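You operate a simulated robot arm through the tools that you are given. There is no shell and no other tool. Be economical: measure what you need, move in short steps, check, and stop when the job is done.

Carry out the task below with a simulated robot arm. There is one attempt and no reset: what you move stays moved.

## Task
Stand the yellow tube in the tube socket and join the green one on top.
Fine: orange connector between them, black end cap started in the top.

It is judged by the outcome, as a careful person would: the job done as asked, and still so three seconds after it is handed in. It fails if anything else is knocked over, pushed out of place, dropped, spilled or broken. A push-on lid holds only when it is set on centred and level and pressed home; a screw cap is set on level and turned clockwise until tight.

## Robot
A 7-joint arm with a two-finger parallel gripper, fixed in place. Base frame: the origin is at the foot of the arm, x ahead of it, y to its left, z up; the work surface is at about z = 850. Lengths are in mm, angles in degrees, forces in N, time in s.
Its first joint turns from -166.0 to 166.0 degrees. Payload 3.43 kg.
Tool frame: the origin (TCP) lies between the finger pads and is the grasp point; the fingertips stand 30 mm ahead of it; z points along the fingers, y is the line along which they close. The gripper opens to 94 mm. The fingers are 28 mm wide and 10 mm thick; the gripper's body (50 by 96 mm) begins 55 mm behind the TCP.
Orientation is that of the tool frame in the base frame, as a unit quaternion [x, y, z, w]. With the fingers straight down and closing along the base's y, the tool's x points along the base's -x, its y along +y and its z along -z.

## Interface
- The arm moves only by the tool drive_tool. Its arguments are lists of equal length, an entry for each row: "linear": the shift along the base's x, y, z in units of 300 mm (1.0 is 300 mm), a list of three; "delta_rot": the turn, a rotation vector about the base's x, y, z in units of 180 degrees (1.0 is 180 degrees), a list of three. In form: {"linear": [[tx, ty, tz], ...], "delta_rot": [[ax, ay, az], ...]}. A call has 1 to 20 rows; each row is the pose to reach, as a shift and turn from the pose commanded when the call began. "grip" is the opening, from 0 (shut) to 1 (fully open), set as the call begins (left out, the last holds). A call with a number of a shift or a turn outside -1 to 1 is refused whole. Each row takes 0.2 s and may step no farther than 50 mm and 8.6 degrees from the row before; otherwise, or with a gripper value out of range, the whole call is refused. A pose out of reach is approached as far as the arm can. The call stops where the force on the tool passes 40 N (or 10 N more than at its start, if that is more) or the arm is blocked; 0.2 s more then pass. Each finger travels about 45 mm/s and halts on what it meets, pressing with about 34 N; the grip force reading is that of the motor and also rises with nothing between the fingers. The clock runs only during rows and for 0.2 s after the last one: add rows that repeat a pose to give the fingers time. The reply holds the time, the measured pose of the TCP, the force on the tool along the base axes, the opening and the grip force, in the units named above and with some noise, with the torque about the TCP (base axes, N m) and any sound that the robot's microphone picked up.
- Cameras (640 x 400 px; columns grow to the right, rows downward): "scene" is fixed at [386.5, -497.8, 1450.6]; the picture's right is [0.97, -0.23, 0.00], its down [-0.07, -0.30, -0.95] and it looks along [0.22, 0.93, -0.31] (base axes); focal length 360 px, centre (320, 200). "wrist" rides on the gripper at [76, 14, -103] in the tool frame; the picture's right is [-0.18, 0.98, 0.00], its down [-0.75, -0.14, -0.64] and it looks along [-0.63, -0.12, 0.77] (tool axes); focal length 243 px, centre (320, 200). There is no depth. A picture from a camera that has moved, and an enlarged one, comes with that camera's place and axes in the base frame and with its lens. The place of the scene camera against the robot may be out by one fixed shift of up to 18 mm in any direction.
- get_image(camera): a new picture of that camera. No time passes.
- close_up(camera, box): a new picture of the part [left, top, right, bottom] of that camera's present view, enlarged. No time passes.
- finish_job(): hands the job in; it is judged then, once.

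Go step by step. Nothing tells you positions but the pictures and the camera data: compare them with the known pose of the tool, close in by small moves and look again before you grip or let go. The budget is 120 turns and 76 pictures, counting those below and the enlarged ones. Unless the task says otherwise, let go and move clear before handing in, and close with one line.

The tools are called after "Emit:" as name(argument=value, ...) on one line, values as JSON. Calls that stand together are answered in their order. drive_tool: Moves the arm, as the interface text tells. Its arguments: {"type":"object","properties":{"linear":{"type":"array"},"delta_rot":{"type":"array"},"grip":{"type":"number"}},"required":["linear","delta_rot"]} The other tools are called the same way: get_image (camera) takes a picture; close_up (camera, box) takes an enlarged picture of a part of a camera's view; finish_job () hands the job in.

At the start:

```text
clock: 0.0
tcp_pos: [467.4, 360.9, 1331.8]
tcp_rot: [0.001, 1.0, -0.001, 0.0]
force: [-0.8, 0.9, 0.4]
ft_torque: [0.0, -0.01, -0.01]
gripper_width: 94.0
grip_force: 0.0
```

scene: 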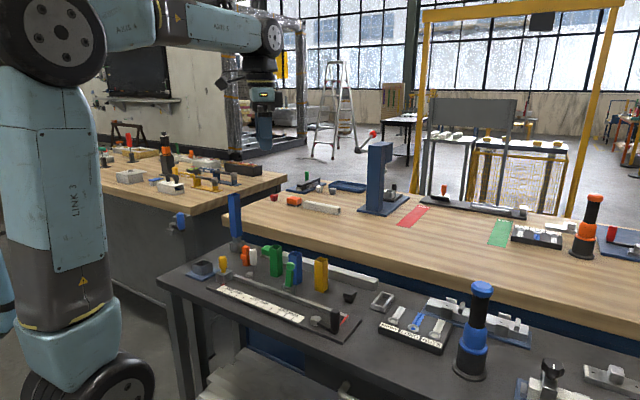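
wrist: 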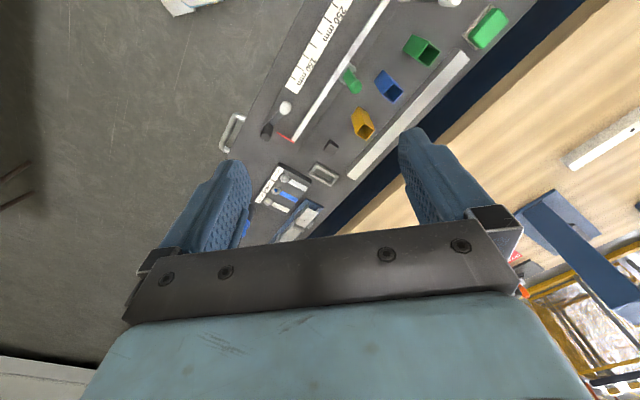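

The bench holds several coloured tubes and small parts near the front-left of the scene view. I'll enlarge it to identify the yellow and green tubes, the socket, the orange connector and the black cap.

Emit:
close_up(camera="scene", box=[170, 220, 370, 345])

Emit:
close_up(camera="wrist", box=[220, 0, 520, 190])

Emit:
close_up(camera="scene", box=[360, 270, 640, 400])

```text
3.20 times, centred on (270, 282) of scene
camera zoom: at [386.5, -497.8, 1450.6], right [0.97, -0.23, 0.0], down [-0.07, -0.3, -0.95], along [0.22, 0.93, -0.31], focal length 1153 px, centre (480, -64)
```

zoom: 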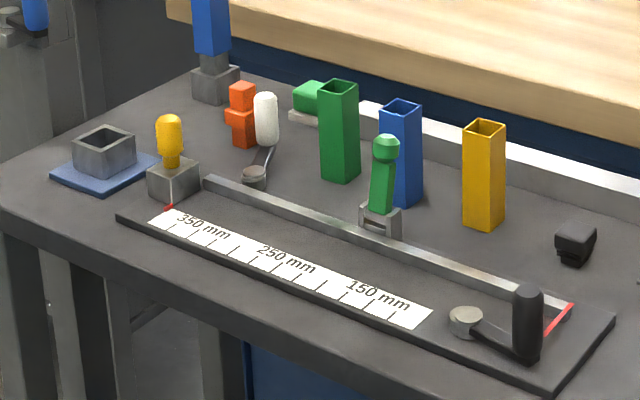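

```text
2.11 times, centred on (370, 95) of wrist
camera zoom: at [391.1, 374.6, 1433.0], right [0.18, 0.98, 0.0], down [0.75, -0.14, 0.64], along [0.63, -0.12, -0.77], focal length 511 px, centre (215, 421)
```

zoom: 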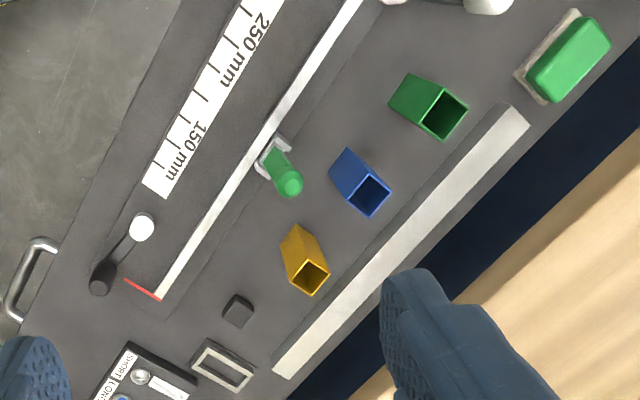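

```text
2.29 times, centred on (500, 335) of scene
camera zoom: at [386.5, -497.8, 1450.6], right [0.97, -0.23, 0.0], down [-0.07, -0.3, -0.95], along [0.22, 0.93, -0.31], focal length 824 px, centre (-91, -109)
```

zoom: 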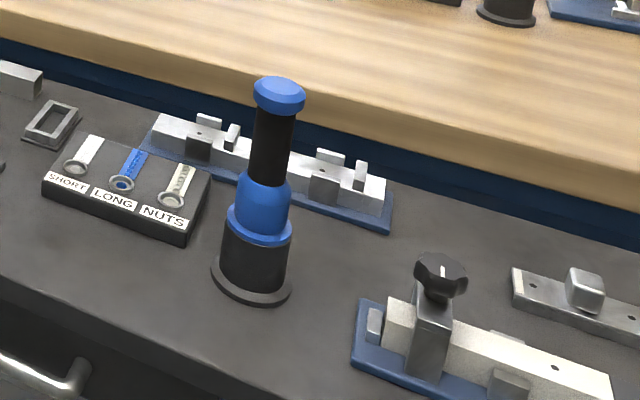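

Layout so far: the socket on its blue plate is near (265,626). Yellow tube is near (625,429), green tube near (503,559), orange connector near (410,638) and black cap near (696,364). I'll lower the wrist camera for a better measurement.

Emit:
drive_tool(linear=[[-0.045, 0.08, -0.12], [-0.09, 0.16, -0.24], [-0.135, 0.24, -0.36], [-0.18, 0.32, -0.48], [-0.223, 0.397, -0.6], [-0.223, 0.397, -0.6]], delta_rot=[[0, 0, 0], [0, 0, 0], [0, 0, 0], [0, 0, 0], [0, 0, 0], [0, 0, 0]])

Emit:
get_image(camera="wrist")

```text
clock: 1.4
tcp_pos: [399.2, 482.5, 1151.1]
tcp_rot: [0.0, 1.0, 0.0, 0.0]
force: [0.2, 0.7, -0.2]
ft_torque: [0.0, 0.02, 0.0]
gripper_width: 94.1
grip_force: 0.1
```

```text
70 pictures are left
camera wrist: at [324.2, 495.0, 1253.2], right [0.18, 0.98, 0.0], down [0.75, -0.14, 0.64], along [0.63, -0.12, -0.77], focal length 243 px, centre (320, 200)
```

wrist: 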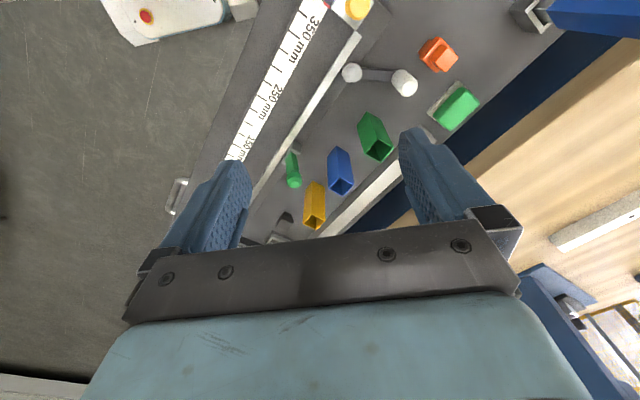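

Emit:
close_up(camera="wrist", box=[260, 90, 420, 250])

Emit:
close_up(camera="wrist", box=[320, 0, 520, 130])

```text
2.50 times, centred on (340, 170) of wrist
camera zoom: at [324.2, 495.0, 1253.2], right [0.18, 0.98, 0.0], down [0.75, -0.14, 0.64], along [0.63, -0.12, -0.77], focal length 606 px, centre (270, 275)
```

zoom: 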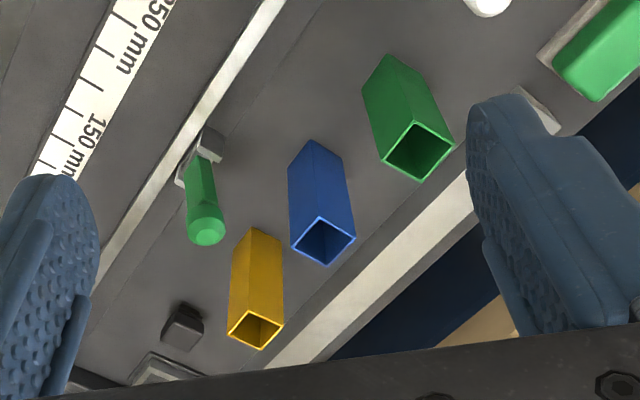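

```text
3.08 times, centred on (420, 65) of wrist
camera zoom: at [324.2, 495.0, 1253.2], right [0.18, 0.98, 0.0], down [0.75, -0.14, 0.64], along [0.63, -0.12, -0.77], focal length 746 px, centre (12, 615)
```

zoom: 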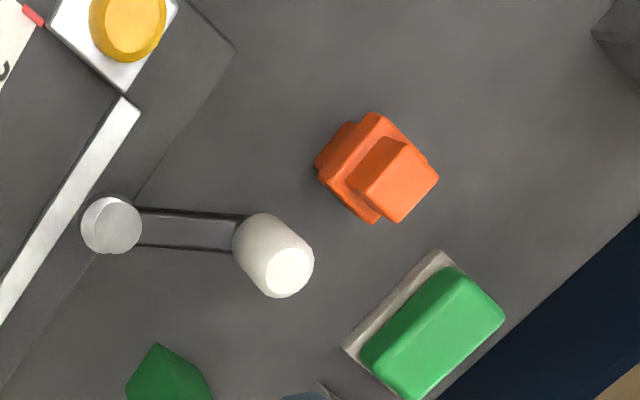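

Emit:
drive_tool(linear=[[0.125, -0.03, -0.07], [0.25, -0.06, -0.14], [0.376, -0.092, -0.22], [0.5, -0.122, -0.3], [0.627, -0.152, -0.38], [0.753, -0.183, -0.45], [0.753, -0.183, -0.45]], delta_rot=[[0, 0, -0.0417], [0, 0, -0.0833], [0, 0, -0.125], [0, 0, -0.1667], [0, 0, -0.2083], [0, 0, -0.25], [0, 0, -0.25]])

Emit:
get_image(camera="wrist")

```text
clock: 3.0
tcp_pos: [626.4, 426.8, 1014.6]
tcp_rot: [0.383, 0.924, 0.0, -0.001]
force: [0.5, 1.1, 0.1]
ft_torque: [0.0, 0.0, 0.01]
gripper_width: 94.1
grip_force: 0.1
```

```text
67 pictures are left
camera wrist: at [583.6, 489.6, 1117.1], right [0.83, 0.56, 0.0], down [0.43, -0.63, 0.64], along [0.36, -0.53, -0.77], focal length 243 px, centre (320, 200)
```

wrist: 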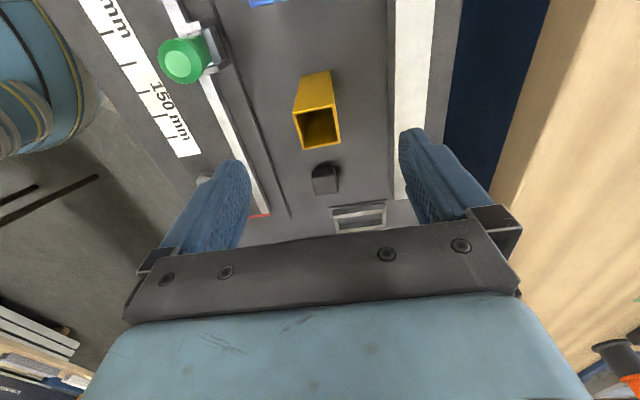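

Emit:
close_up(camera="wrist", box=[250, 50, 410, 250])

```text
2.00 times, centred on (330, 150) of wrist
camera zoom: at [583.6, 489.6, 1117.1], right [0.83, 0.56, 0.0], down [0.43, -0.63, 0.64], along [0.36, -0.53, -0.77], focal length 485 px, centre (300, 300)
```

zoom: 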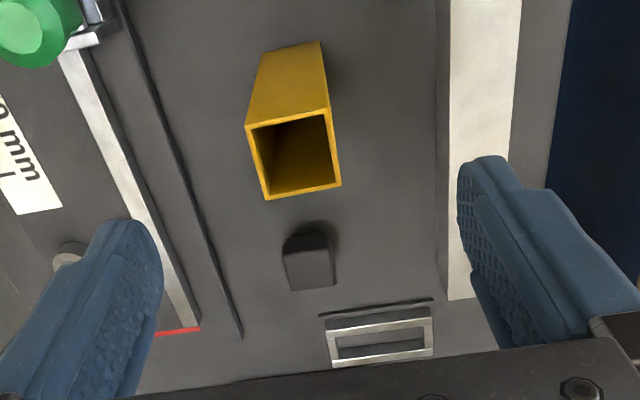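

The yellow tube is about 30 mm square, its top is at z≈948, and it is centred at (623.5,428) and turned 45°. I'll lower over it and close the fingers.

Emit:
drive_tool(linear=[[-0.01, 0.004, -0.1], [-0.01, 0.004, -0.2], [-0.01, 0.004, -0.26], [-0.01, 0.004, -0.316], [-0.01, 0.004, -0.316]], delta_rot=[[0, 0, 0], [0, 0, 0], [0, 0, 0], [0, 0, 0], [0, 0, 0]])

Emit:
get_image(camera="wrist")

```text
clock: 4.2
tcp_pos: [622.1, 427.3, 923.1]
tcp_rot: [0.382, 0.924, 0.001, -0.001]
force: [0.7, 0.5, -0.3]
ft_torque: [-0.02, 0.01, 0.0]
gripper_width: 94.0
grip_force: 0.0
```

```text
65 pictures are left
camera wrist: at [578.2, 490.4, 1024.7], right [0.83, 0.56, 0.0], down [0.43, -0.63, 0.64], along [0.36, -0.53, -0.77], focal length 243 px, centre (320, 200)
```

wrist: 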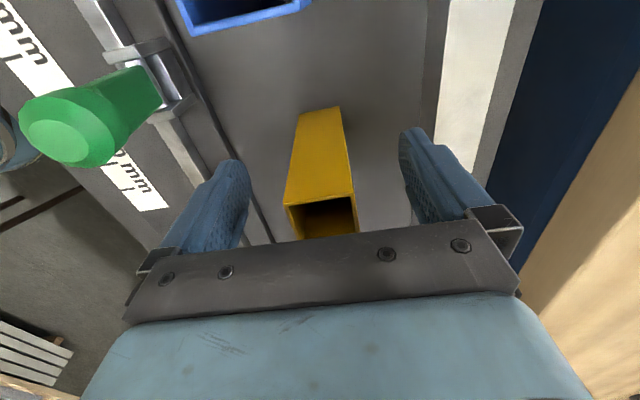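

Emit:
drive_tool(linear=[[0, 0, 0], [0, 0, 0], [0, 0, 0], [0, 0, 0], [0, 0, 0], [0, 0, 0]], delta_rot=[[0, 0, 0], [0, 0, 0], [0, 0, 0], [0, 0, 0], [0, 0, 0], [0, 0, 0]], grip=0)

```text
clock: 5.6
tcp_pos: [621.5, 427.7, 922.8]
tcp_rot: [0.383, 0.924, 0.0, 0.0]
force: [-0.6, -0.3, 2.1]
ft_torque: [0.03, 0.05, 0.01]
gripper_width: 33.9
grip_force: 33.9
```

The fingers are on the tube at about 34 mm. I'll lift straight up and carry it toward the socket.

Emit:
drive_tool(linear=[[0, 0, 0.05], [0, 0, 0.15], [0, 0, 0.3], [0, 0, 0.42], [0, 0, 0.53], [-0.12, 0.067, 0.53], [-0.25, 0.139, 0.53], [-0.38, 0.211, 0.53], [-0.51, 0.284, 0.53], [-0.64, 0.356, 0.53], [-0.77, 0.428, 0.53], [-0.9, 0.5, 0.53], [-0.9, 0.5, 0.53]], delta_rot=[[0, 0, 0], [0, 0, 0], [0, 0, 0], [0, 0, 0], [0, 0, 0], [0, 0, 0], [0, 0, 0], [0, 0, 0], [0, 0, 0], [0, 0, 0], [0, 0, 0], [0, 0, 0], [0, 0, 0]])

Emit:
get_image(camera="wrist")

```text
clock: 8.4
tcp_pos: [351.6, 572.8, 1081.7]
tcp_rot: [0.382, 0.924, 0.0, 0.0]
force: [0.5, 0.2, -1.4]
ft_torque: [0.03, 0.01, 0.01]
gripper_width: 33.8
grip_force: 34.0
```

```text
64 pictures are left
camera wrist: at [308.9, 636.1, 1183.6], right [0.83, 0.56, 0.0], down [0.43, -0.63, 0.64], along [0.36, -0.53, -0.77], focal length 243 px, centre (320, 200)
```

wrist: 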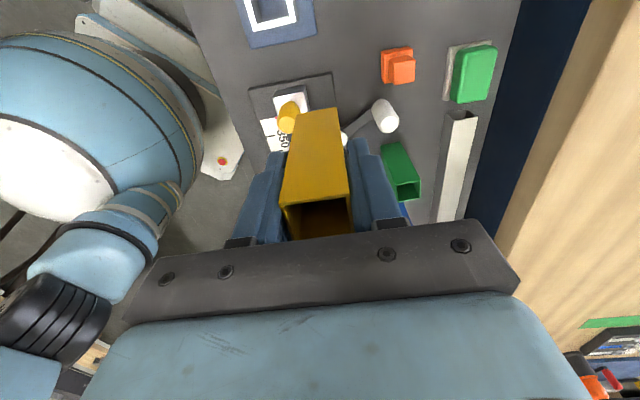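

Emit:
drive_tool(linear=[[-0.13, 0.045, 0], [-0.26, 0.09, 0], [-0.26, 0.09, 0], [-0.26, 0.09, 0]], delta_rot=[[0, 0, 0], [0, 0, 0], [0, 0, 0], [0, 0, 0]])

Emit:
close_up(camera="wrist", box=[220, 0, 420, 250])

Emit:
close_up(camera="wrist", box=[260, 0, 380, 110])

```text
clock: 9.4
tcp_pos: [274.4, 602.3, 1081.0]
tcp_rot: [0.383, 0.924, 0.0, 0.0]
force: [0.4, -0.1, -1.4]
ft_torque: [-0.01, 0.01, 0.03]
gripper_width: 33.7
grip_force: 34.1
```

```text
1.60 times, centred on (320, 125) of wrist
camera zoom: at [231.4, 665.4, 1182.3], right [0.83, 0.56, 0.0], down [0.43, -0.63, 0.64], along [0.36, -0.53, -0.77], focal length 388 px, centre (320, 320)
```

zoom: 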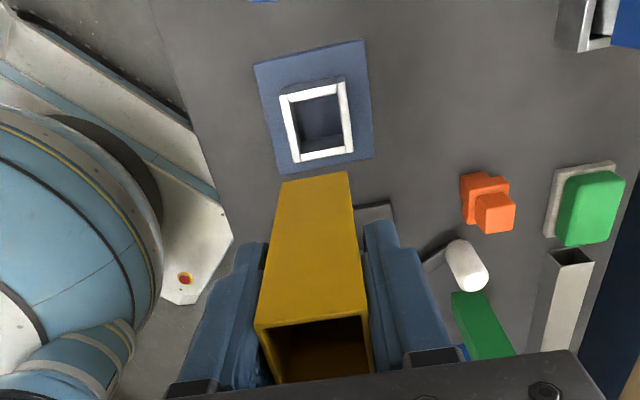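

```text
3.64 times, centred on (320, 55) of wrist
camera zoom: at [231.4, 665.4, 1182.3], right [0.83, 0.56, 0.0], down [0.43, -0.63, 0.64], along [0.36, -0.53, -0.77], focal length 882 px, centre (320, 727)
```

zoom: 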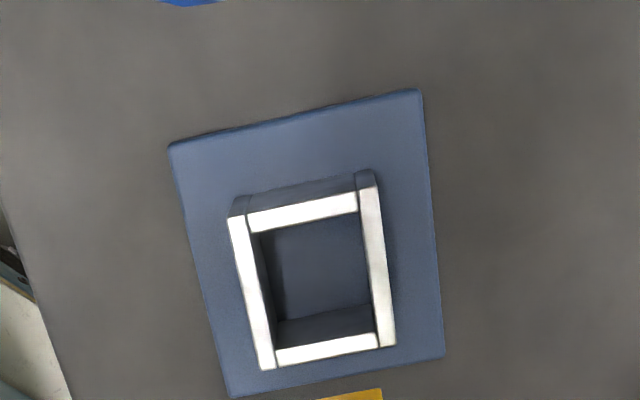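

The socket is centred near (269.3,606.8), turned 45°, with its rim at z≈885. Before inserting I'll check how the tube sits in the fingers.

Emit:
close_up(camera="wrist", box=[260, 95, 380, 245])

Emit:
close_up(camera="scene", box=[150, 160, 310, 290])

```text
2.67 times, centred on (320, 170) of wrist
camera zoom: at [231.4, 665.4, 1182.3], right [0.83, 0.56, 0.0], down [0.43, -0.63, 0.64], along [0.36, -0.53, -0.77], focal length 647 px, centre (320, 280)
```

zoom: 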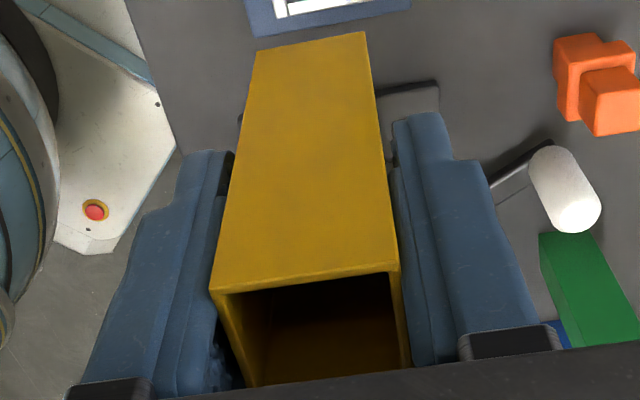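

```text
3.08 times, centred on (230, 225) of scene
camera zoom: at [386.5, -497.8, 1450.6], right [0.97, -0.23, 0.0], down [-0.07, -0.3, -0.95], along [0.22, 0.93, -0.31], focal length 1109 px, centre (597, 123)
```

zoom: 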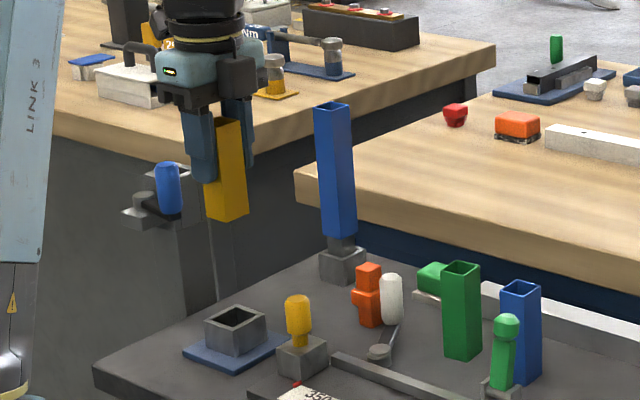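

Emit:
drive_tool(linear=[[-0.019, 0.019, -0.1], [-0.019, 0.019, -0.2], [-0.019, 0.019, -0.28], [-0.019, 0.019, -0.33], [-0.019, 0.019, -0.33]], delta_rot=[[0, 0, 0], [0, 0, 0], [0, 0, 0], [0, 0, 0], [0, 0, 0]])

Emit:
close_up(camera="wrist", box=[260, 50, 380, 150])

Emit:
close_up(camera="scene", box=[170, 210, 250, 290])

```text
clock: 10.6
tcp_pos: [268.0, 608.8, 981.9]
tcp_rot: [0.382, 0.924, 0.0, 0.001]
force: [-0.5, -0.1, -0.3]
ft_torque: [-0.02, -0.04, -0.01]
gripper_width: 33.5
grip_force: 33.7
```

```text
4.00 times, centred on (320, 100) of wrist
camera zoom: at [224.3, 672.8, 1084.1], right [0.83, 0.56, 0.0], down [0.43, -0.63, 0.64], along [0.36, -0.53, -0.77], focal length 970 px, centre (320, 600)
```

zoom: 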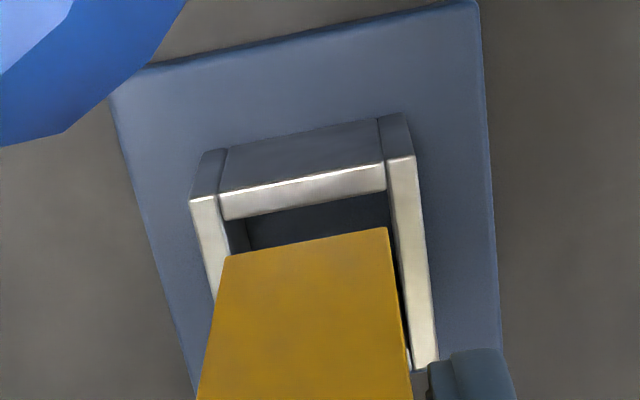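

```text
5.00 times, centred on (210, 250) of scene
camera zoom: at [386.5, -497.8, 1450.6], right [0.97, -0.23, 0.0], down [-0.07, -0.3, -0.95], along [0.22, 0.93, -0.31], focal length 1802 px, centre (870, -50)
```

zoom: 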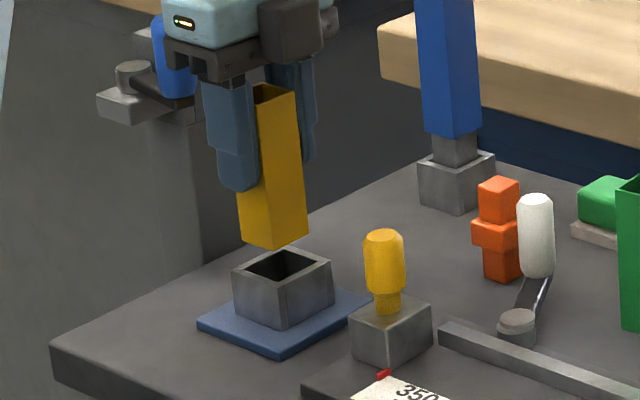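

Emit:
drive_tool(linear=[[0.0035, -0.0035, -0.02], [0.0035, -0.0035, -0.043], [0.0035, -0.0035, -0.043]], delta_rot=[[0, 0, 0], [0, 0, 0], [0, 0, 0]])

Emit:
close_up(camera="wrist", box=[270, 70, 370, 150])

Emit:
close_up(camera="scene", box=[190, 230, 240, 280])

```text
clock: 11.4
tcp_pos: [269.4, 607.5, 968.9]
tcp_rot: [0.383, 0.924, -0.001, 0.0]
force: [-0.2, 0.3, -0.2]
ft_torque: [0.01, -0.03, 0.0]
gripper_width: 33.7
grip_force: 33.9
```

```text
5.00 times, centred on (320, 110) of wrist
camera zoom: at [226.5, 671.5, 1070.8], right [0.83, 0.56, 0.0], down [0.43, -0.63, 0.64], along [0.36, -0.53, -0.77], focal length 1213 px, centre (320, 650)
```

zoom: 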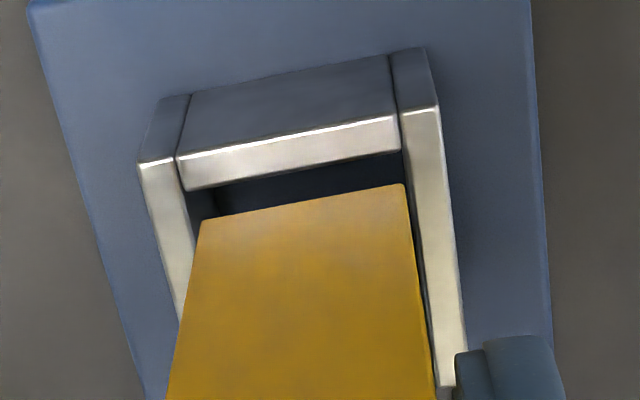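

```text
8.00 times, centred on (215, 255) of scene
camera zoom: at [386.5, -497.8, 1450.6], right [0.97, -0.23, 0.0], down [-0.07, -0.3, -0.95], along [0.22, 0.93, -0.31], focal length 2884 px, centre (1160, -240)
```

zoom: 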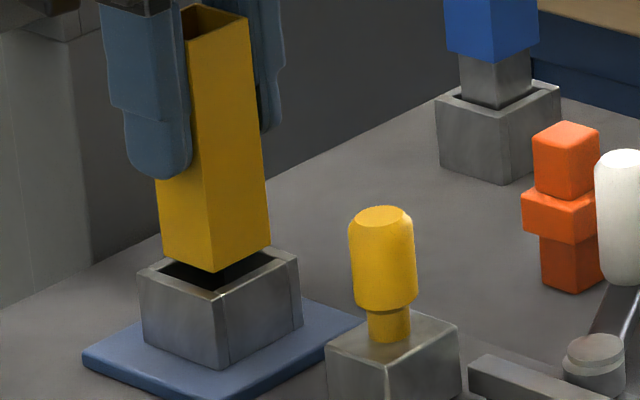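

The tube is nearly centred over the socket. I'll make a small correction and lower it in, watching the force.

Emit:
drive_tool(linear=[[-0.0027, -0.0005, 0], [-0.0027, -0.0005, -0.02], [-0.0027, -0.0005, -0.04], [-0.0027, -0.0005, -0.06], [-0.0027, -0.0005, -0.06]], delta_rot=[[0, 0, 0], [0, 0, 0], [0, 0, 0], [0, 0, 0], [0, 0, 0]])

Emit:
close_up(camera="wrist", box=[270, 70, 370, 150])

```text
clock: 12.6
tcp_pos: [269.2, 607.1, 951.2]
tcp_rot: [0.383, 0.924, 0.0, -0.001]
force: [0.2, 0.3, -0.9]
ft_torque: [0.01, 0.05, 0.03]
gripper_width: 33.8
grip_force: 34.0
```

```text
5.00 times, centred on (320, 110) of wrist
camera zoom: at [225.6, 671.2, 1052.8], right [0.83, 0.56, 0.0], down [0.43, -0.63, 0.64], along [0.36, -0.53, -0.77], focal length 1213 px, centre (320, 650)
```

zoom: 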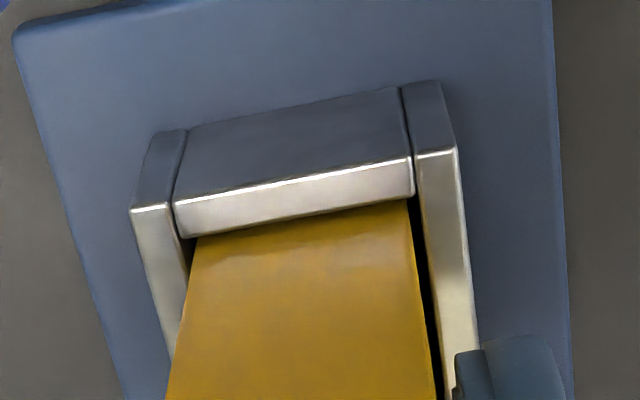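

It is entering the socket without force. I'll continue down to the seat.

Emit:
drive_tool(linear=[[0.001, 0, -0.02], [0.001, 0, -0.04], [0.001, 0, -0.06], [0.001, 0, -0.07], [0.001, 0, -0.08], [0.001, 0, -0.09], [0.001, 0, -0.1]], delta_rot=[[0, 0, 0], [0, 0, 0], [0, 0, 0], [0, 0, 0], [0, 0, 0], [0, 0, 0], [0, 0, 0]])

Emit:
close_up(camera="scene", box=[170, 210, 250, 290])

```text
clock: 13.2
tcp_pos: [268.9, 610.3, 947.3]
tcp_rot: [0.382, 0.924, 0.004, -0.001]
force: [-2.4, -5.9, 8.4]
ft_torque: [-0.68, 0.28, -0.1]
gripper_width: 33.8
grip_force: 33.9
stopped in row 2: the force on the tool passed its limit at 50 N (the readings are from after the stop); the commanded pose is now the measured one
```

```text
5.00 times, centred on (210, 250) of scene
camera zoom: at [386.5, -497.8, 1450.6], right [0.97, -0.23, 0.0], down [-0.07, -0.3, -0.95], along [0.22, 0.93, -0.31], focal length 1802 px, centre (870, -50)
```

zoom: 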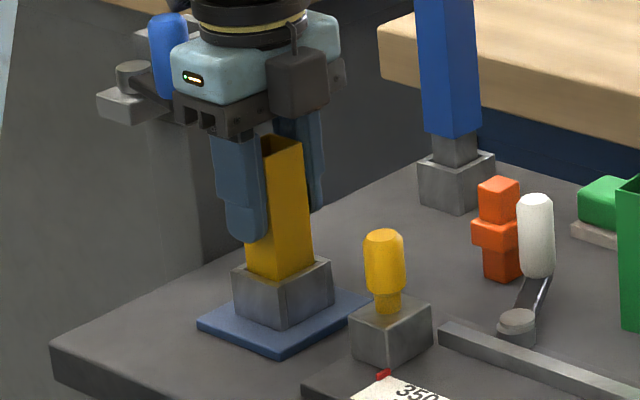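

Emit:
close_up(camera="wrist", box=[250, 70, 390, 250])

Emit:
close_up(camera="scene", box=[195, 235, 235, 280])

```text
2.22 times, centred on (320, 160) of wrist
camera zoom: at [225.6, 672.1, 1049.2], right [0.83, 0.56, 0.01], down [0.43, -0.64, 0.64], along [0.36, -0.52, -0.77], focal length 539 px, centre (320, 289)
```

zoom: 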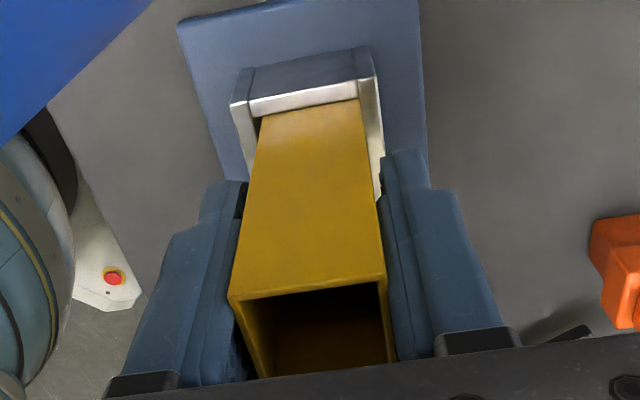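

```text
8.89 times, centred on (215, 258) of scene
camera zoom: at [386.5, -497.8, 1450.6], right [0.97, -0.23, 0.0], down [-0.07, -0.3, -0.95], along [0.22, 0.93, -0.31], focal length 3204 px, centre (1253, -311)
```

zoom: 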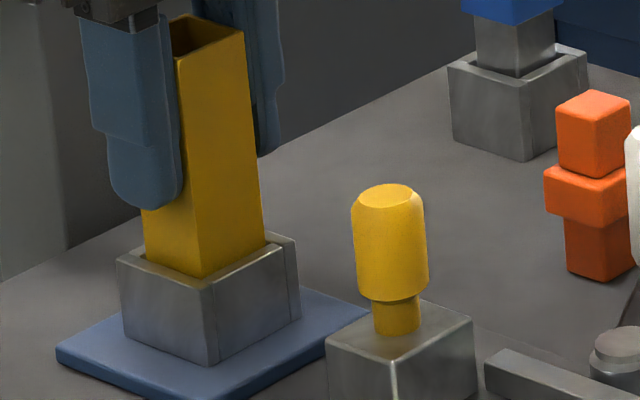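

The tube is in the mouth of the socket and looks centred and upright at the present pose. I'll continue downward from here.

Emit:
drive_tool(linear=[[0, 0, -0.01], [0, 0, -0.02], [0, 0, -0.03], [0, 0, -0.04], [0, 0, -0.05], [0, 0, -0.06], [0, 0, -0.07]], delta_rot=[[0, 0, 0], [0, 0, 0], [0, 0, 0], [0, 0, 0], [0, 0, 0], [0, 0, 0], [0, 0, 0]])

```text
clock: 14.7
tcp_pos: [269.0, 609.5, 929.1]
tcp_rot: [0.383, 0.924, 0.005, -0.001]
force: [-4.0, -14.9, 10.1]
ft_torque: [-0.43, 0.29, 0.08]
gripper_width: 34.0
grip_force: 34.1
stopped in row 7: the force on the tool passed its limit at 41 N (the readings are from after the stop); the commanded pose is now the measured one
```

Emit:
drive_tool(linear=[[0, -0.003, 0.002], [0, -0.005, 0.003], [0, -0.005, 0.003]], delta_rot=[[-0.0016, 0.0003, 0], [-0.0032, 0.0006, 0], [-0.0032, 0.0006, 0]])

Emit:
close_up(camera="scene", box=[195, 235, 235, 280])

```text
clock: 15.5
tcp_pos: [268.7, 609.7, 931.0]
tcp_rot: [0.382, 0.924, 0.001, 0.0]
force: [-0.3, -1.0, -1.0]
ft_torque: [-0.05, -0.02, 0.04]
gripper_width: 34.0
grip_force: 34.1
```

```text
8.89 times, centred on (215, 258) of scene
camera zoom: at [386.5, -497.8, 1450.6], right [0.97, -0.23, 0.0], down [-0.07, -0.3, -0.95], along [0.22, 0.93, -0.31], focal length 3204 px, centre (1253, -311)
```

zoom: 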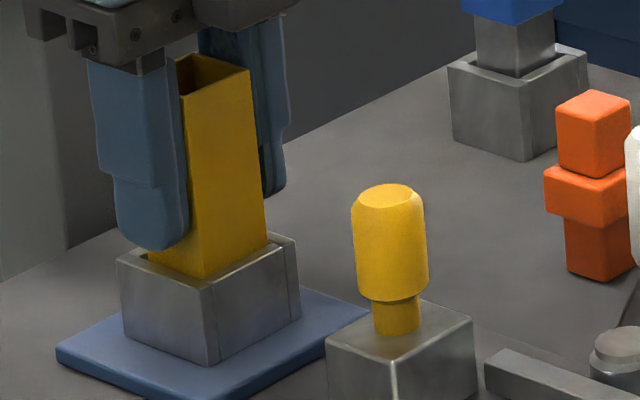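

The tool is unloaded now. I'll press straight down a little to confirm the tube is seated on the floor of the socket.

Emit:
drive_tool(linear=[[0, 0, -0.008], [0, 0, -0.014], [0, 0, -0.02], [0, 0, -0.026], [0, 0, -0.032]], delta_rot=[[0, 0, 0], [0, 0, 0], [0, 0, 0], [0, 0, 0], [0, 0, 0]])

```text
clock: 16.7
tcp_pos: [268.7, 609.9, 921.9]
tcp_rot: [0.383, 0.924, 0.001, -0.001]
force: [-1.7, -6.5, 28.4]
ft_torque: [-0.12, 0.29, -0.01]
gripper_width: 33.6
grip_force: 34.3
```

Emit:
drive_tool(linear=[[0, 0, -0.004], [0, 0, -0.008], [0, 0, -0.012]], delta_rot=[[0, 0, 0], [0, 0, 0], [0, 0, 0]])

Emit:
close_up(camera="scene", box=[195, 235, 235, 280])

```text
clock: 17.4
tcp_pos: [268.7, 609.8, 919.2]
tcp_rot: [0.383, 0.924, 0.001, 0.0]
force: [-0.9, -3.0, 3.8]
ft_torque: [-0.11, 0.07, 0.0]
gripper_width: 33.9
grip_force: 33.9
stopped in row 3: the force on the tool passed its limit at 43 N (the readings are from after the stop); the commanded pose is now the measured one
```

```text
8.89 times, centred on (215, 258) of scene
camera zoom: at [386.5, -497.8, 1450.6], right [0.97, -0.23, 0.0], down [-0.07, -0.3, -0.95], along [0.22, 0.93, -0.31], focal length 3204 px, centre (1253, -311)
```

zoom: 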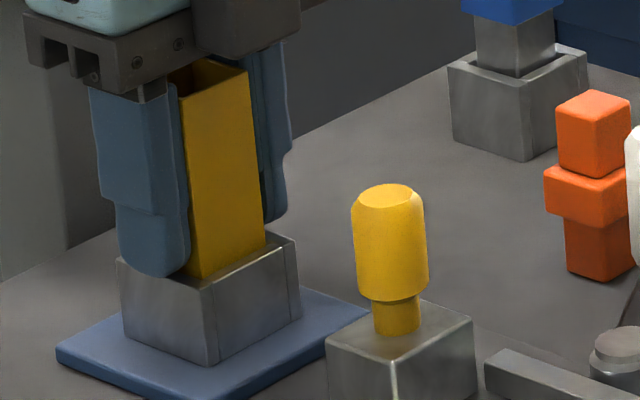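

The tube has stopped moving and the fingers now slide along it, so it is seated. I'll release and rise.

Emit:
drive_tool(linear=[[0, 0, 0], [0, 0, 0], [0, 0, 0], [0, 0, 0.05], [0, 0, 0.15], [0, 0, 0.3], [0, 0, 0.45], [0, 0, 0.45]], delta_rot=[[0, 0, 0], [0, 0, 0], [0, 0, 0], [0, 0, 0], [0, 0, 0], [0, 0, 0], [0, 0, 0], [0, 0, 0]], grip=0.7)

Emit:
close_up(camera="scene", box=[170, 210, 260, 290])

Emit:
get_image(camera="wrist")

```text
clock: 19.2
tcp_pos: [269.9, 610.2, 1054.7]
tcp_rot: [0.382, 0.924, 0.001, -0.001]
force: [-0.4, 0.2, -0.3]
ft_torque: [0.0, 0.01, 0.0]
gripper_width: 65.7
grip_force: 0.0
```

```text
5.00 times, centred on (215, 250) of scene
camera zoom: at [386.5, -497.8, 1450.6], right [0.97, -0.23, 0.0], down [-0.07, -0.3, -0.95], along [0.22, 0.93, -0.31], focal length 1802 px, centre (845, -50)
```

zoom: 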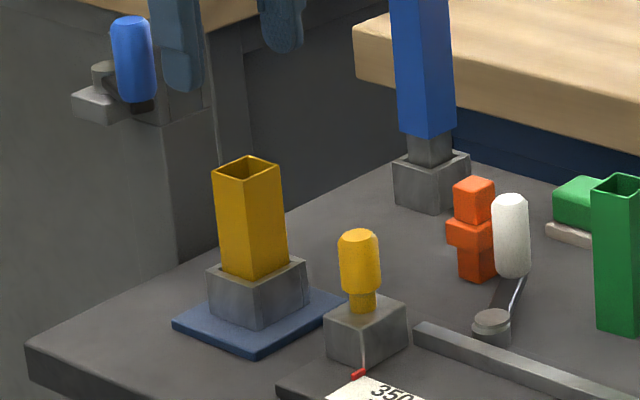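

```text
48 pictures are left
camera wrist: at [226.9, 673.2, 1156.9], right [0.83, 0.56, 0.0], down [0.43, -0.63, 0.64], along [0.36, -0.53, -0.77], focal length 243 px, centre (320, 200)
```

wrist: 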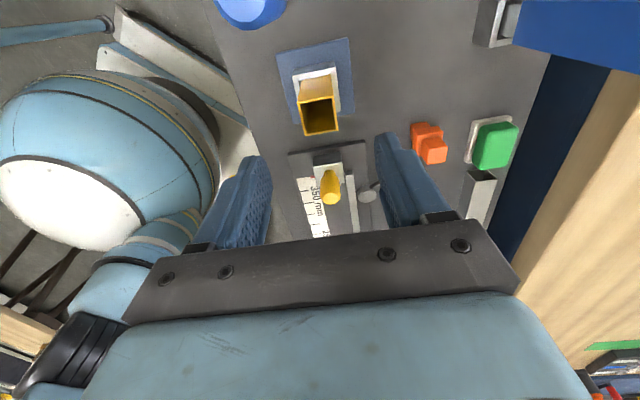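

The yellow tube stands well in the socket. Next I'll hover over the orange connector.

Emit:
drive_tool(linear=[[0.12, 0.02, -0.04], [0.24, 0.045, -0.08], [0.36, 0.065, -0.12], [0.47, 0.086, -0.15], [0.47, 0.086, -0.15]], delta_rot=[[0, 0, 0], [0, 0, 0], [0, 0, 0], [0, 0, 0], [0, 0, 0]])

Emit:
get_image(camera="wrist")

Emit:
close_up(camera="wrist", box=[270, 40, 390, 150])

Emit:
close_up(camera="scene", box=[230, 235, 270, 270])

```text
clock: 20.4
tcp_pos: [411.5, 635.7, 1010.2]
tcp_rot: [0.383, 0.924, 0.001, -0.001]
force: [-0.3, -0.2, -0.1]
ft_torque: [0.01, -0.01, 0.01]
gripper_width: 65.9
grip_force: 0.0
```

```text
47 pictures are left
camera wrist: at [367.5, 698.2, 1112.7], right [0.83, 0.56, 0.0], down [0.43, -0.63, 0.64], along [0.36, -0.53, -0.77], focal length 243 px, centre (320, 200)
```

wrist: 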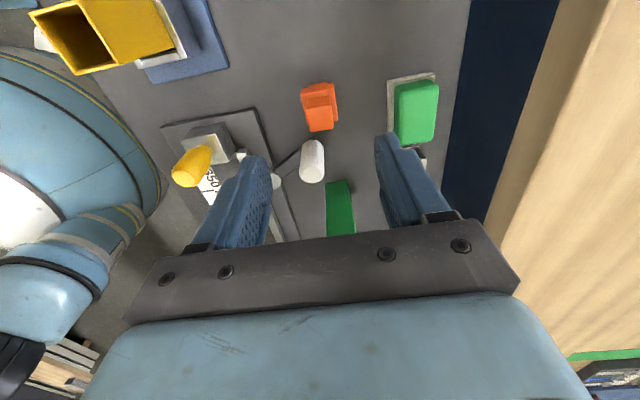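

```text
3.64 times, centred on (330, 95) of wrist
camera zoom: at [367.5, 698.2, 1112.7], right [0.83, 0.56, 0.0], down [0.43, -0.63, 0.64], along [0.36, -0.53, -0.77], focal length 882 px, centre (284, 582)
```

zoom: 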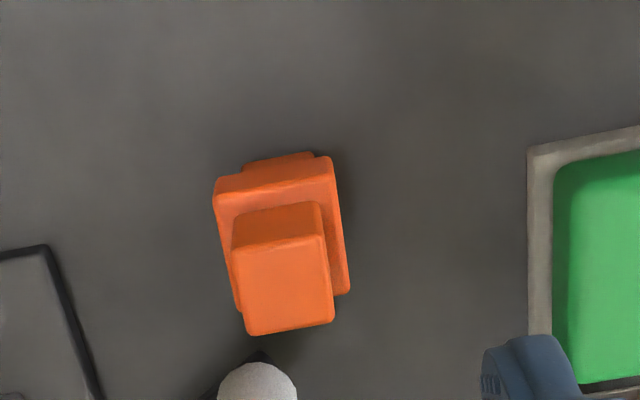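

```text
11.43 times, centred on (250, 252) of scene
camera zoom: at [386.5, -497.8, 1450.6], right [0.97, -0.23, 0.0], down [-0.07, -0.3, -0.95], along [0.22, 0.93, -0.31], focal length 4119 px, centre (1120, -400)
```

zoom: 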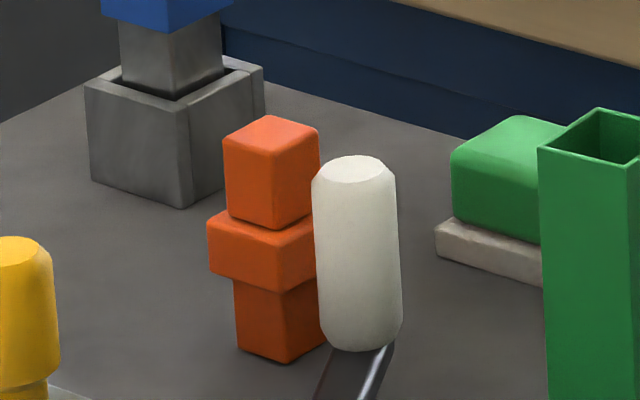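

The connector stands upright at about (410.5,635), turned 45°. I'll take it by its upper plug with the fingertips just above the flange, so I'm lowering to check the height.

Emit:
drive_tool(linear=[[-0.002, 0, -0.1], [-0.002, 0, -0.2], [-0.002, 0, -0.26], [-0.002, 0, -0.26]], delta_rot=[[0, 0, 0], [0, 0, 0], [0, 0, 0], [0, 0, 0]])

Emit:
close_up(camera="scene", box=[225, 225, 275, 270])

Emit:
close_up(camera="wrist", box=[230, 90, 410, 250])

```text
clock: 21.4
tcp_pos: [408.3, 635.2, 932.0]
tcp_rot: [0.382, 0.924, 0.001, 0.0]
force: [0.4, -0.5, -0.3]
ft_torque: [0.01, -0.03, 0.01]
gripper_width: 65.8
grip_force: 0.1
```

```text
8.89 times, centred on (250, 248) of scene
camera zoom: at [386.5, -497.8, 1450.6], right [0.97, -0.23, 0.0], down [-0.07, -0.3, -0.95], along [0.22, 0.93, -0.31], focal length 3204 px, centre (942, -222)
```

zoom: 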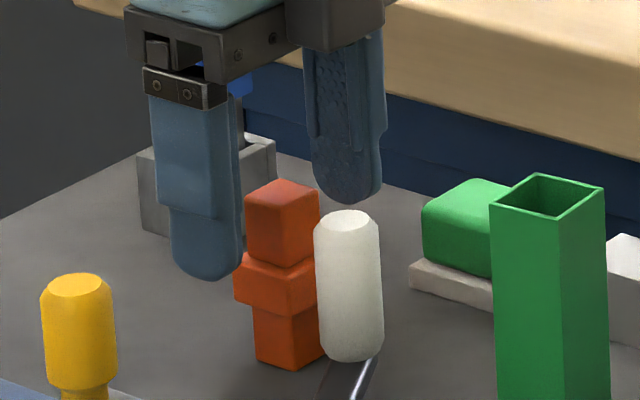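

```text
2.50 times, centred on (320, 170) of wrist
camera zoom: at [365.5, 698.5, 1033.8], right [0.83, 0.56, 0.0], down [0.43, -0.63, 0.64], along [0.36, -0.53, -0.77], focal length 606 px, centre (320, 275)
```

zoom: 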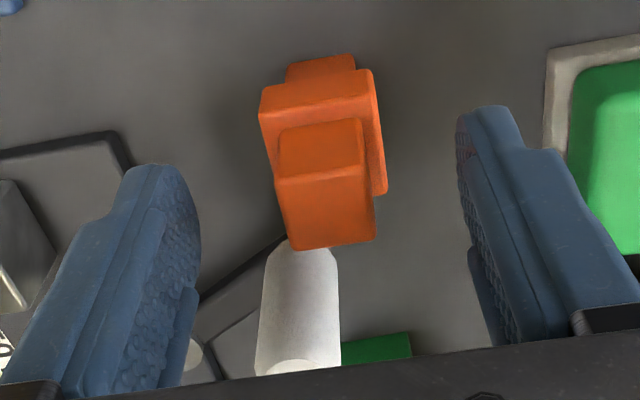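

Emit:
drive_tool(linear=[[0, 0, -0.01], [0, 0, -0.01]], delta_rot=[[0, 0, 0], [0, 0, 0]])

Emit:
drive_tool(linear=[[0, 0, 0], [0, 0, 0], [0, 0, 0], [0, 0, 0], [0, 0, 0]], delta_rot=[[0, 0, 0], [0, 0, 0], [0, 0, 0], [0, 0, 0], [0, 0, 0]], grip=0)

Emit:
close_up(camera="scene", box=[225, 225, 275, 270])

Emit:
close_up(camera="wrist", box=[260, 90, 380, 230])

```text
clock: 22.0
tcp_pos: [409.2, 635.6, 929.4]
tcp_rot: [0.383, 0.924, 0.001, 0.0]
force: [-0.1, 1.1, -0.2]
ft_torque: [0.01, 0.01, 0.02]
gripper_width: 65.7
grip_force: 0.1
```

```text
clock: 23.2
tcp_pos: [409.3, 635.6, 928.2]
tcp_rot: [0.383, 0.924, 0.001, -0.001]
force: [-0.7, -0.7, -0.6]
ft_torque: [-0.01, -0.04, 0.0]
gripper_width: 19.5
grip_force: 34.2
```

```text
8.89 times, centred on (250, 248) of scene
camera zoom: at [386.5, -497.8, 1450.6], right [0.97, -0.23, 0.0], down [-0.07, -0.3, -0.95], along [0.22, 0.93, -0.31], focal length 3204 px, centre (942, -222)
```

zoom: 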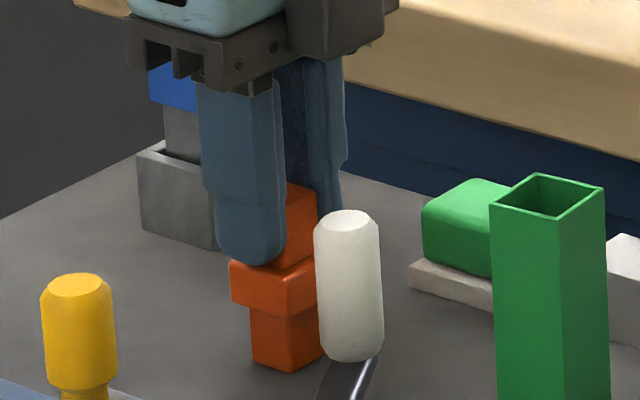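

```text
2.86 times, centred on (320, 160) of wrist
camera zoom: at [365.6, 698.4, 1030.4], right [0.83, 0.56, 0.0], down [0.43, -0.63, 0.64], along [0.36, -0.53, -0.77], focal length 693 px, centre (320, 314)
```

zoom: 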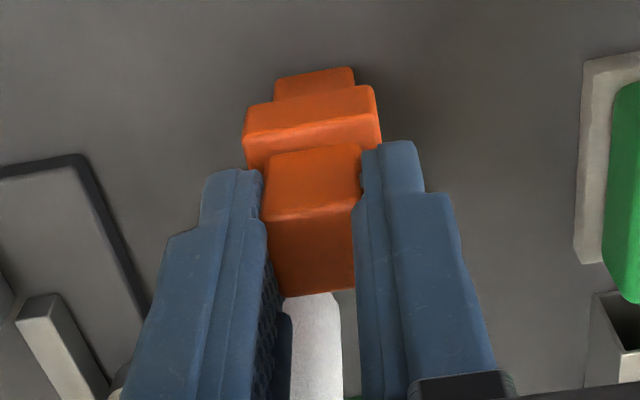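

The connector is gripped. I'll lift it straight and carry it above the yellow tube.

Emit:
drive_tool(linear=[[0, 0, 0.05], [0, 0, 0.18], [0, 0, 0.32], [0, 0, 0.44], [-0.12, -0.022, 0.44], [-0.25, -0.045, 0.44], [-0.37, -0.067, 0.44], [-0.469, -0.085, 0.44], [-0.469, -0.085, 0.44], [-0.469, -0.085, 0.44]], delta_rot=[[0, 0, 0], [0, 0, 0], [0, 0, 0], [0, 0, 0], [0, 0, 0], [0, 0, 0], [0, 0, 0], [0, 0, 0], [0, 0, 0], [0, 0, 0]])

Emit:
close_up(camera="wrist", box=[260, 60, 380, 200])

Emit:
close_up(camera="scene", box=[185, 205, 245, 275])

```text
clock: 25.4
tcp_pos: [268.7, 610.2, 1057.9]
tcp_rot: [0.383, 0.924, 0.001, 0.0]
force: [-0.1, 0.2, -0.1]
ft_torque: [0.06, 0.0, 0.0]
gripper_width: 19.7
grip_force: 33.9
```

```text
2.86 times, centred on (320, 130) of wrist
camera zoom: at [225.1, 673.7, 1160.8], right [0.83, 0.56, 0.0], down [0.43, -0.63, 0.64], along [0.36, -0.53, -0.77], focal length 693 px, centre (320, 400)
```

zoom: 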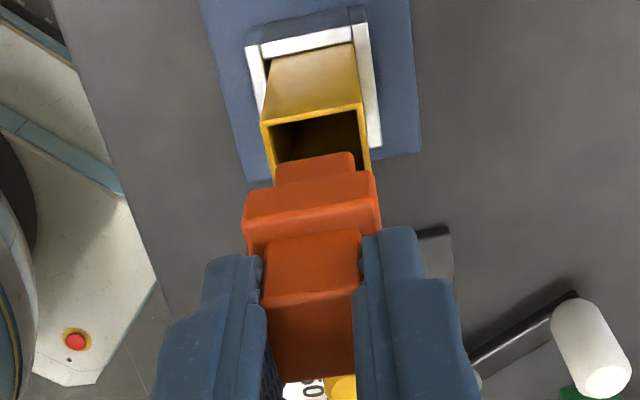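

```text
5.71 times, centred on (215, 240) of scene
camera zoom: at [386.5, -497.8, 1450.6], right [0.97, -0.23, 0.0], down [-0.07, -0.3, -0.95], along [0.22, 0.93, -0.31], focal length 2060 px, centre (920, -29)
```

zoom: 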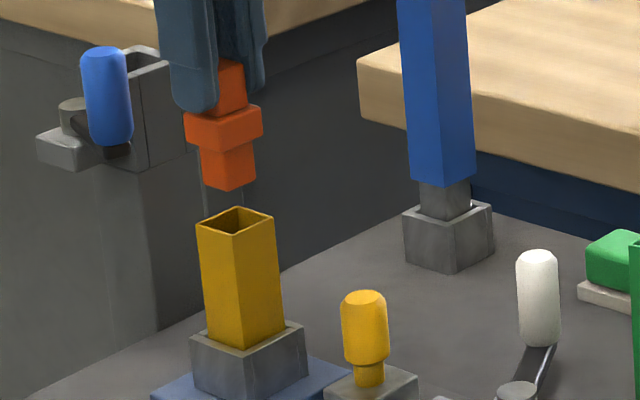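

Emit:
drive_tool(linear=[[0, 0, -0.035], [0, 0, -0.07], [0, 0, -0.07], [0, 0, -0.07]], delta_rot=[[0, 0, 0], [0, 0, 0], [0, 0, 0], [0, 0, 0]])

Emit:
close_up(camera="wrist", box=[270, 70, 370, 150])

Emit:
close_up(camera="scene", box=[190, 215, 230, 255])

```text
clock: 26.4
tcp_pos: [268.2, 609.4, 1038.7]
tcp_rot: [0.383, 0.924, 0.001, -0.001]
force: [0.1, -0.8, -0.5]
ft_torque: [-0.01, 0.02, 0.01]
gripper_width: 19.8
grip_force: 34.1
```

```text
5.00 times, centred on (320, 110) of wrist
camera zoom: at [225.4, 672.7, 1141.0], right [0.83, 0.56, 0.0], down [0.43, -0.63, 0.64], along [0.36, -0.53, -0.77], focal length 1213 px, centre (320, 650)
```

zoom: 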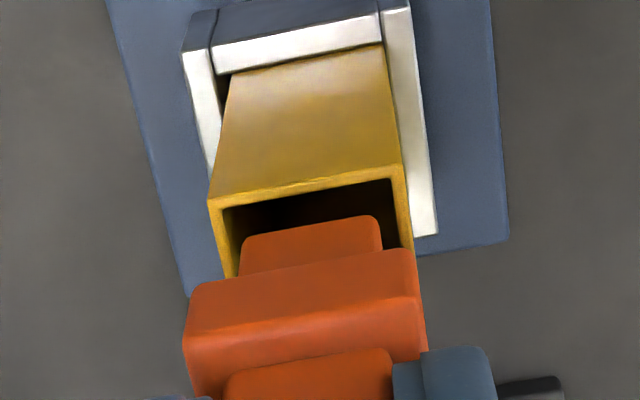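

```text
10.00 times, centred on (210, 235) of scene
camera zoom: at [386.5, -497.8, 1450.6], right [0.97, -0.23, 0.0], down [-0.07, -0.3, -0.95], along [0.22, 0.93, -0.31], focal length 3604 px, centre (1420, -150)
```

zoom: 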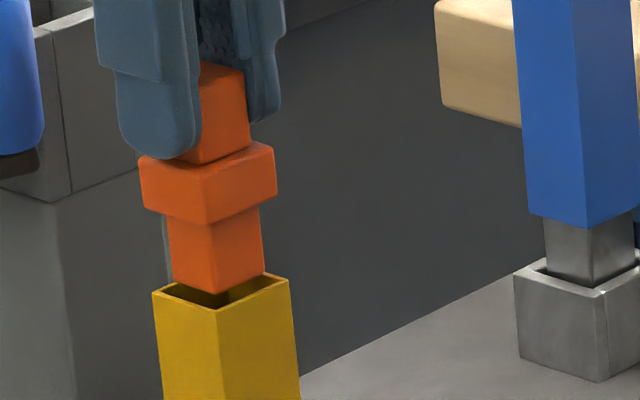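

The connector is aligned over the tube to within about a millimetre. I'll lower it gently.

Emit:
drive_tool(linear=[[0.0017, -0.0017, 0], [0.0017, -0.0017, -0.02], [0.0017, -0.0017, -0.04], [0.0017, -0.0017, -0.06], [0.0017, -0.0017, -0.06]], delta_rot=[[0, 0, 0], [0, 0, 0], [0, 0, 0], [0, 0, 0], [0, 0, 0]])

Emit:
close_up(camera="scene", box=[190, 220, 230, 260])

```text
clock: 27.6
tcp_pos: [268.4, 609.0, 1020.8]
tcp_rot: [0.383, 0.924, 0.002, 0.0]
force: [-0.3, 0.2, -0.2]
ft_torque: [0.02, -0.02, 0.0]
gripper_width: 19.9
grip_force: 34.1
```

```text
10.00 times, centred on (210, 240) of scene
camera zoom: at [386.5, -497.8, 1450.6], right [0.97, -0.23, 0.0], down [-0.07, -0.3, -0.95], along [0.22, 0.93, -0.31], focal length 3604 px, centre (1420, -200)
```

zoom: 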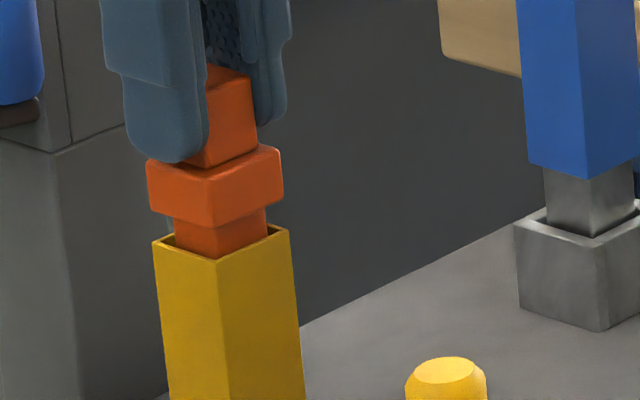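

Inserted by roughly half without force. Continuing until the flange sits on the tube.

Emit:
drive_tool(linear=[[0, 0, -0.01], [0, 0, -0.02], [0, 0, -0.03], [0, 0, -0.037], [0, 0, -0.044], [0, 0, -0.051], [0, 0, -0.058], [0, 0, -0.065]], delta_rot=[[0, 0, 0], [0, 0, 0], [0, 0, 0], [0, 0, 0], [0, 0, 0], [0, 0, 0], [0, 0, 0], [0, 0, 0]])

Emit:
close_up(camera="scene", box=[190, 220, 230, 260])

```text
clock: 29.4
tcp_pos: [270.0, 610.5, 1007.6]
tcp_rot: [0.382, 0.924, 0.004, -0.001]
force: [-0.2, 0.0, 6.9]
ft_torque: [-0.12, 0.12, 0.03]
gripper_width: 19.8
grip_force: 33.9
stopped in row 8: the force on the tool passed its limit at 46 N (the readings are from after the stop); the commanded pose is now the measured one
```

```text
10.00 times, centred on (210, 240) of scene
camera zoom: at [386.5, -497.8, 1450.6], right [0.97, -0.23, 0.0], down [-0.07, -0.3, -0.95], along [0.22, 0.93, -0.31], focal length 3604 px, centre (1420, -200)
```

zoom: 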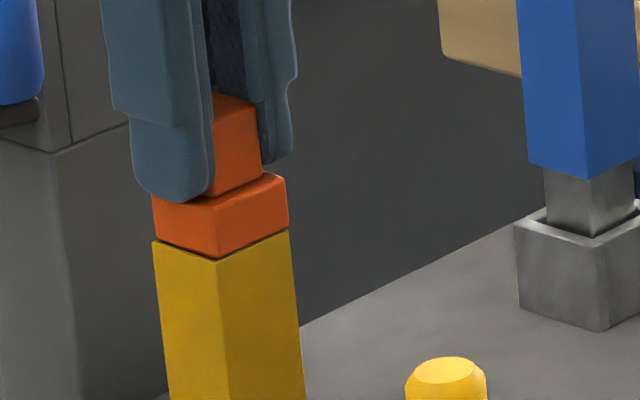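

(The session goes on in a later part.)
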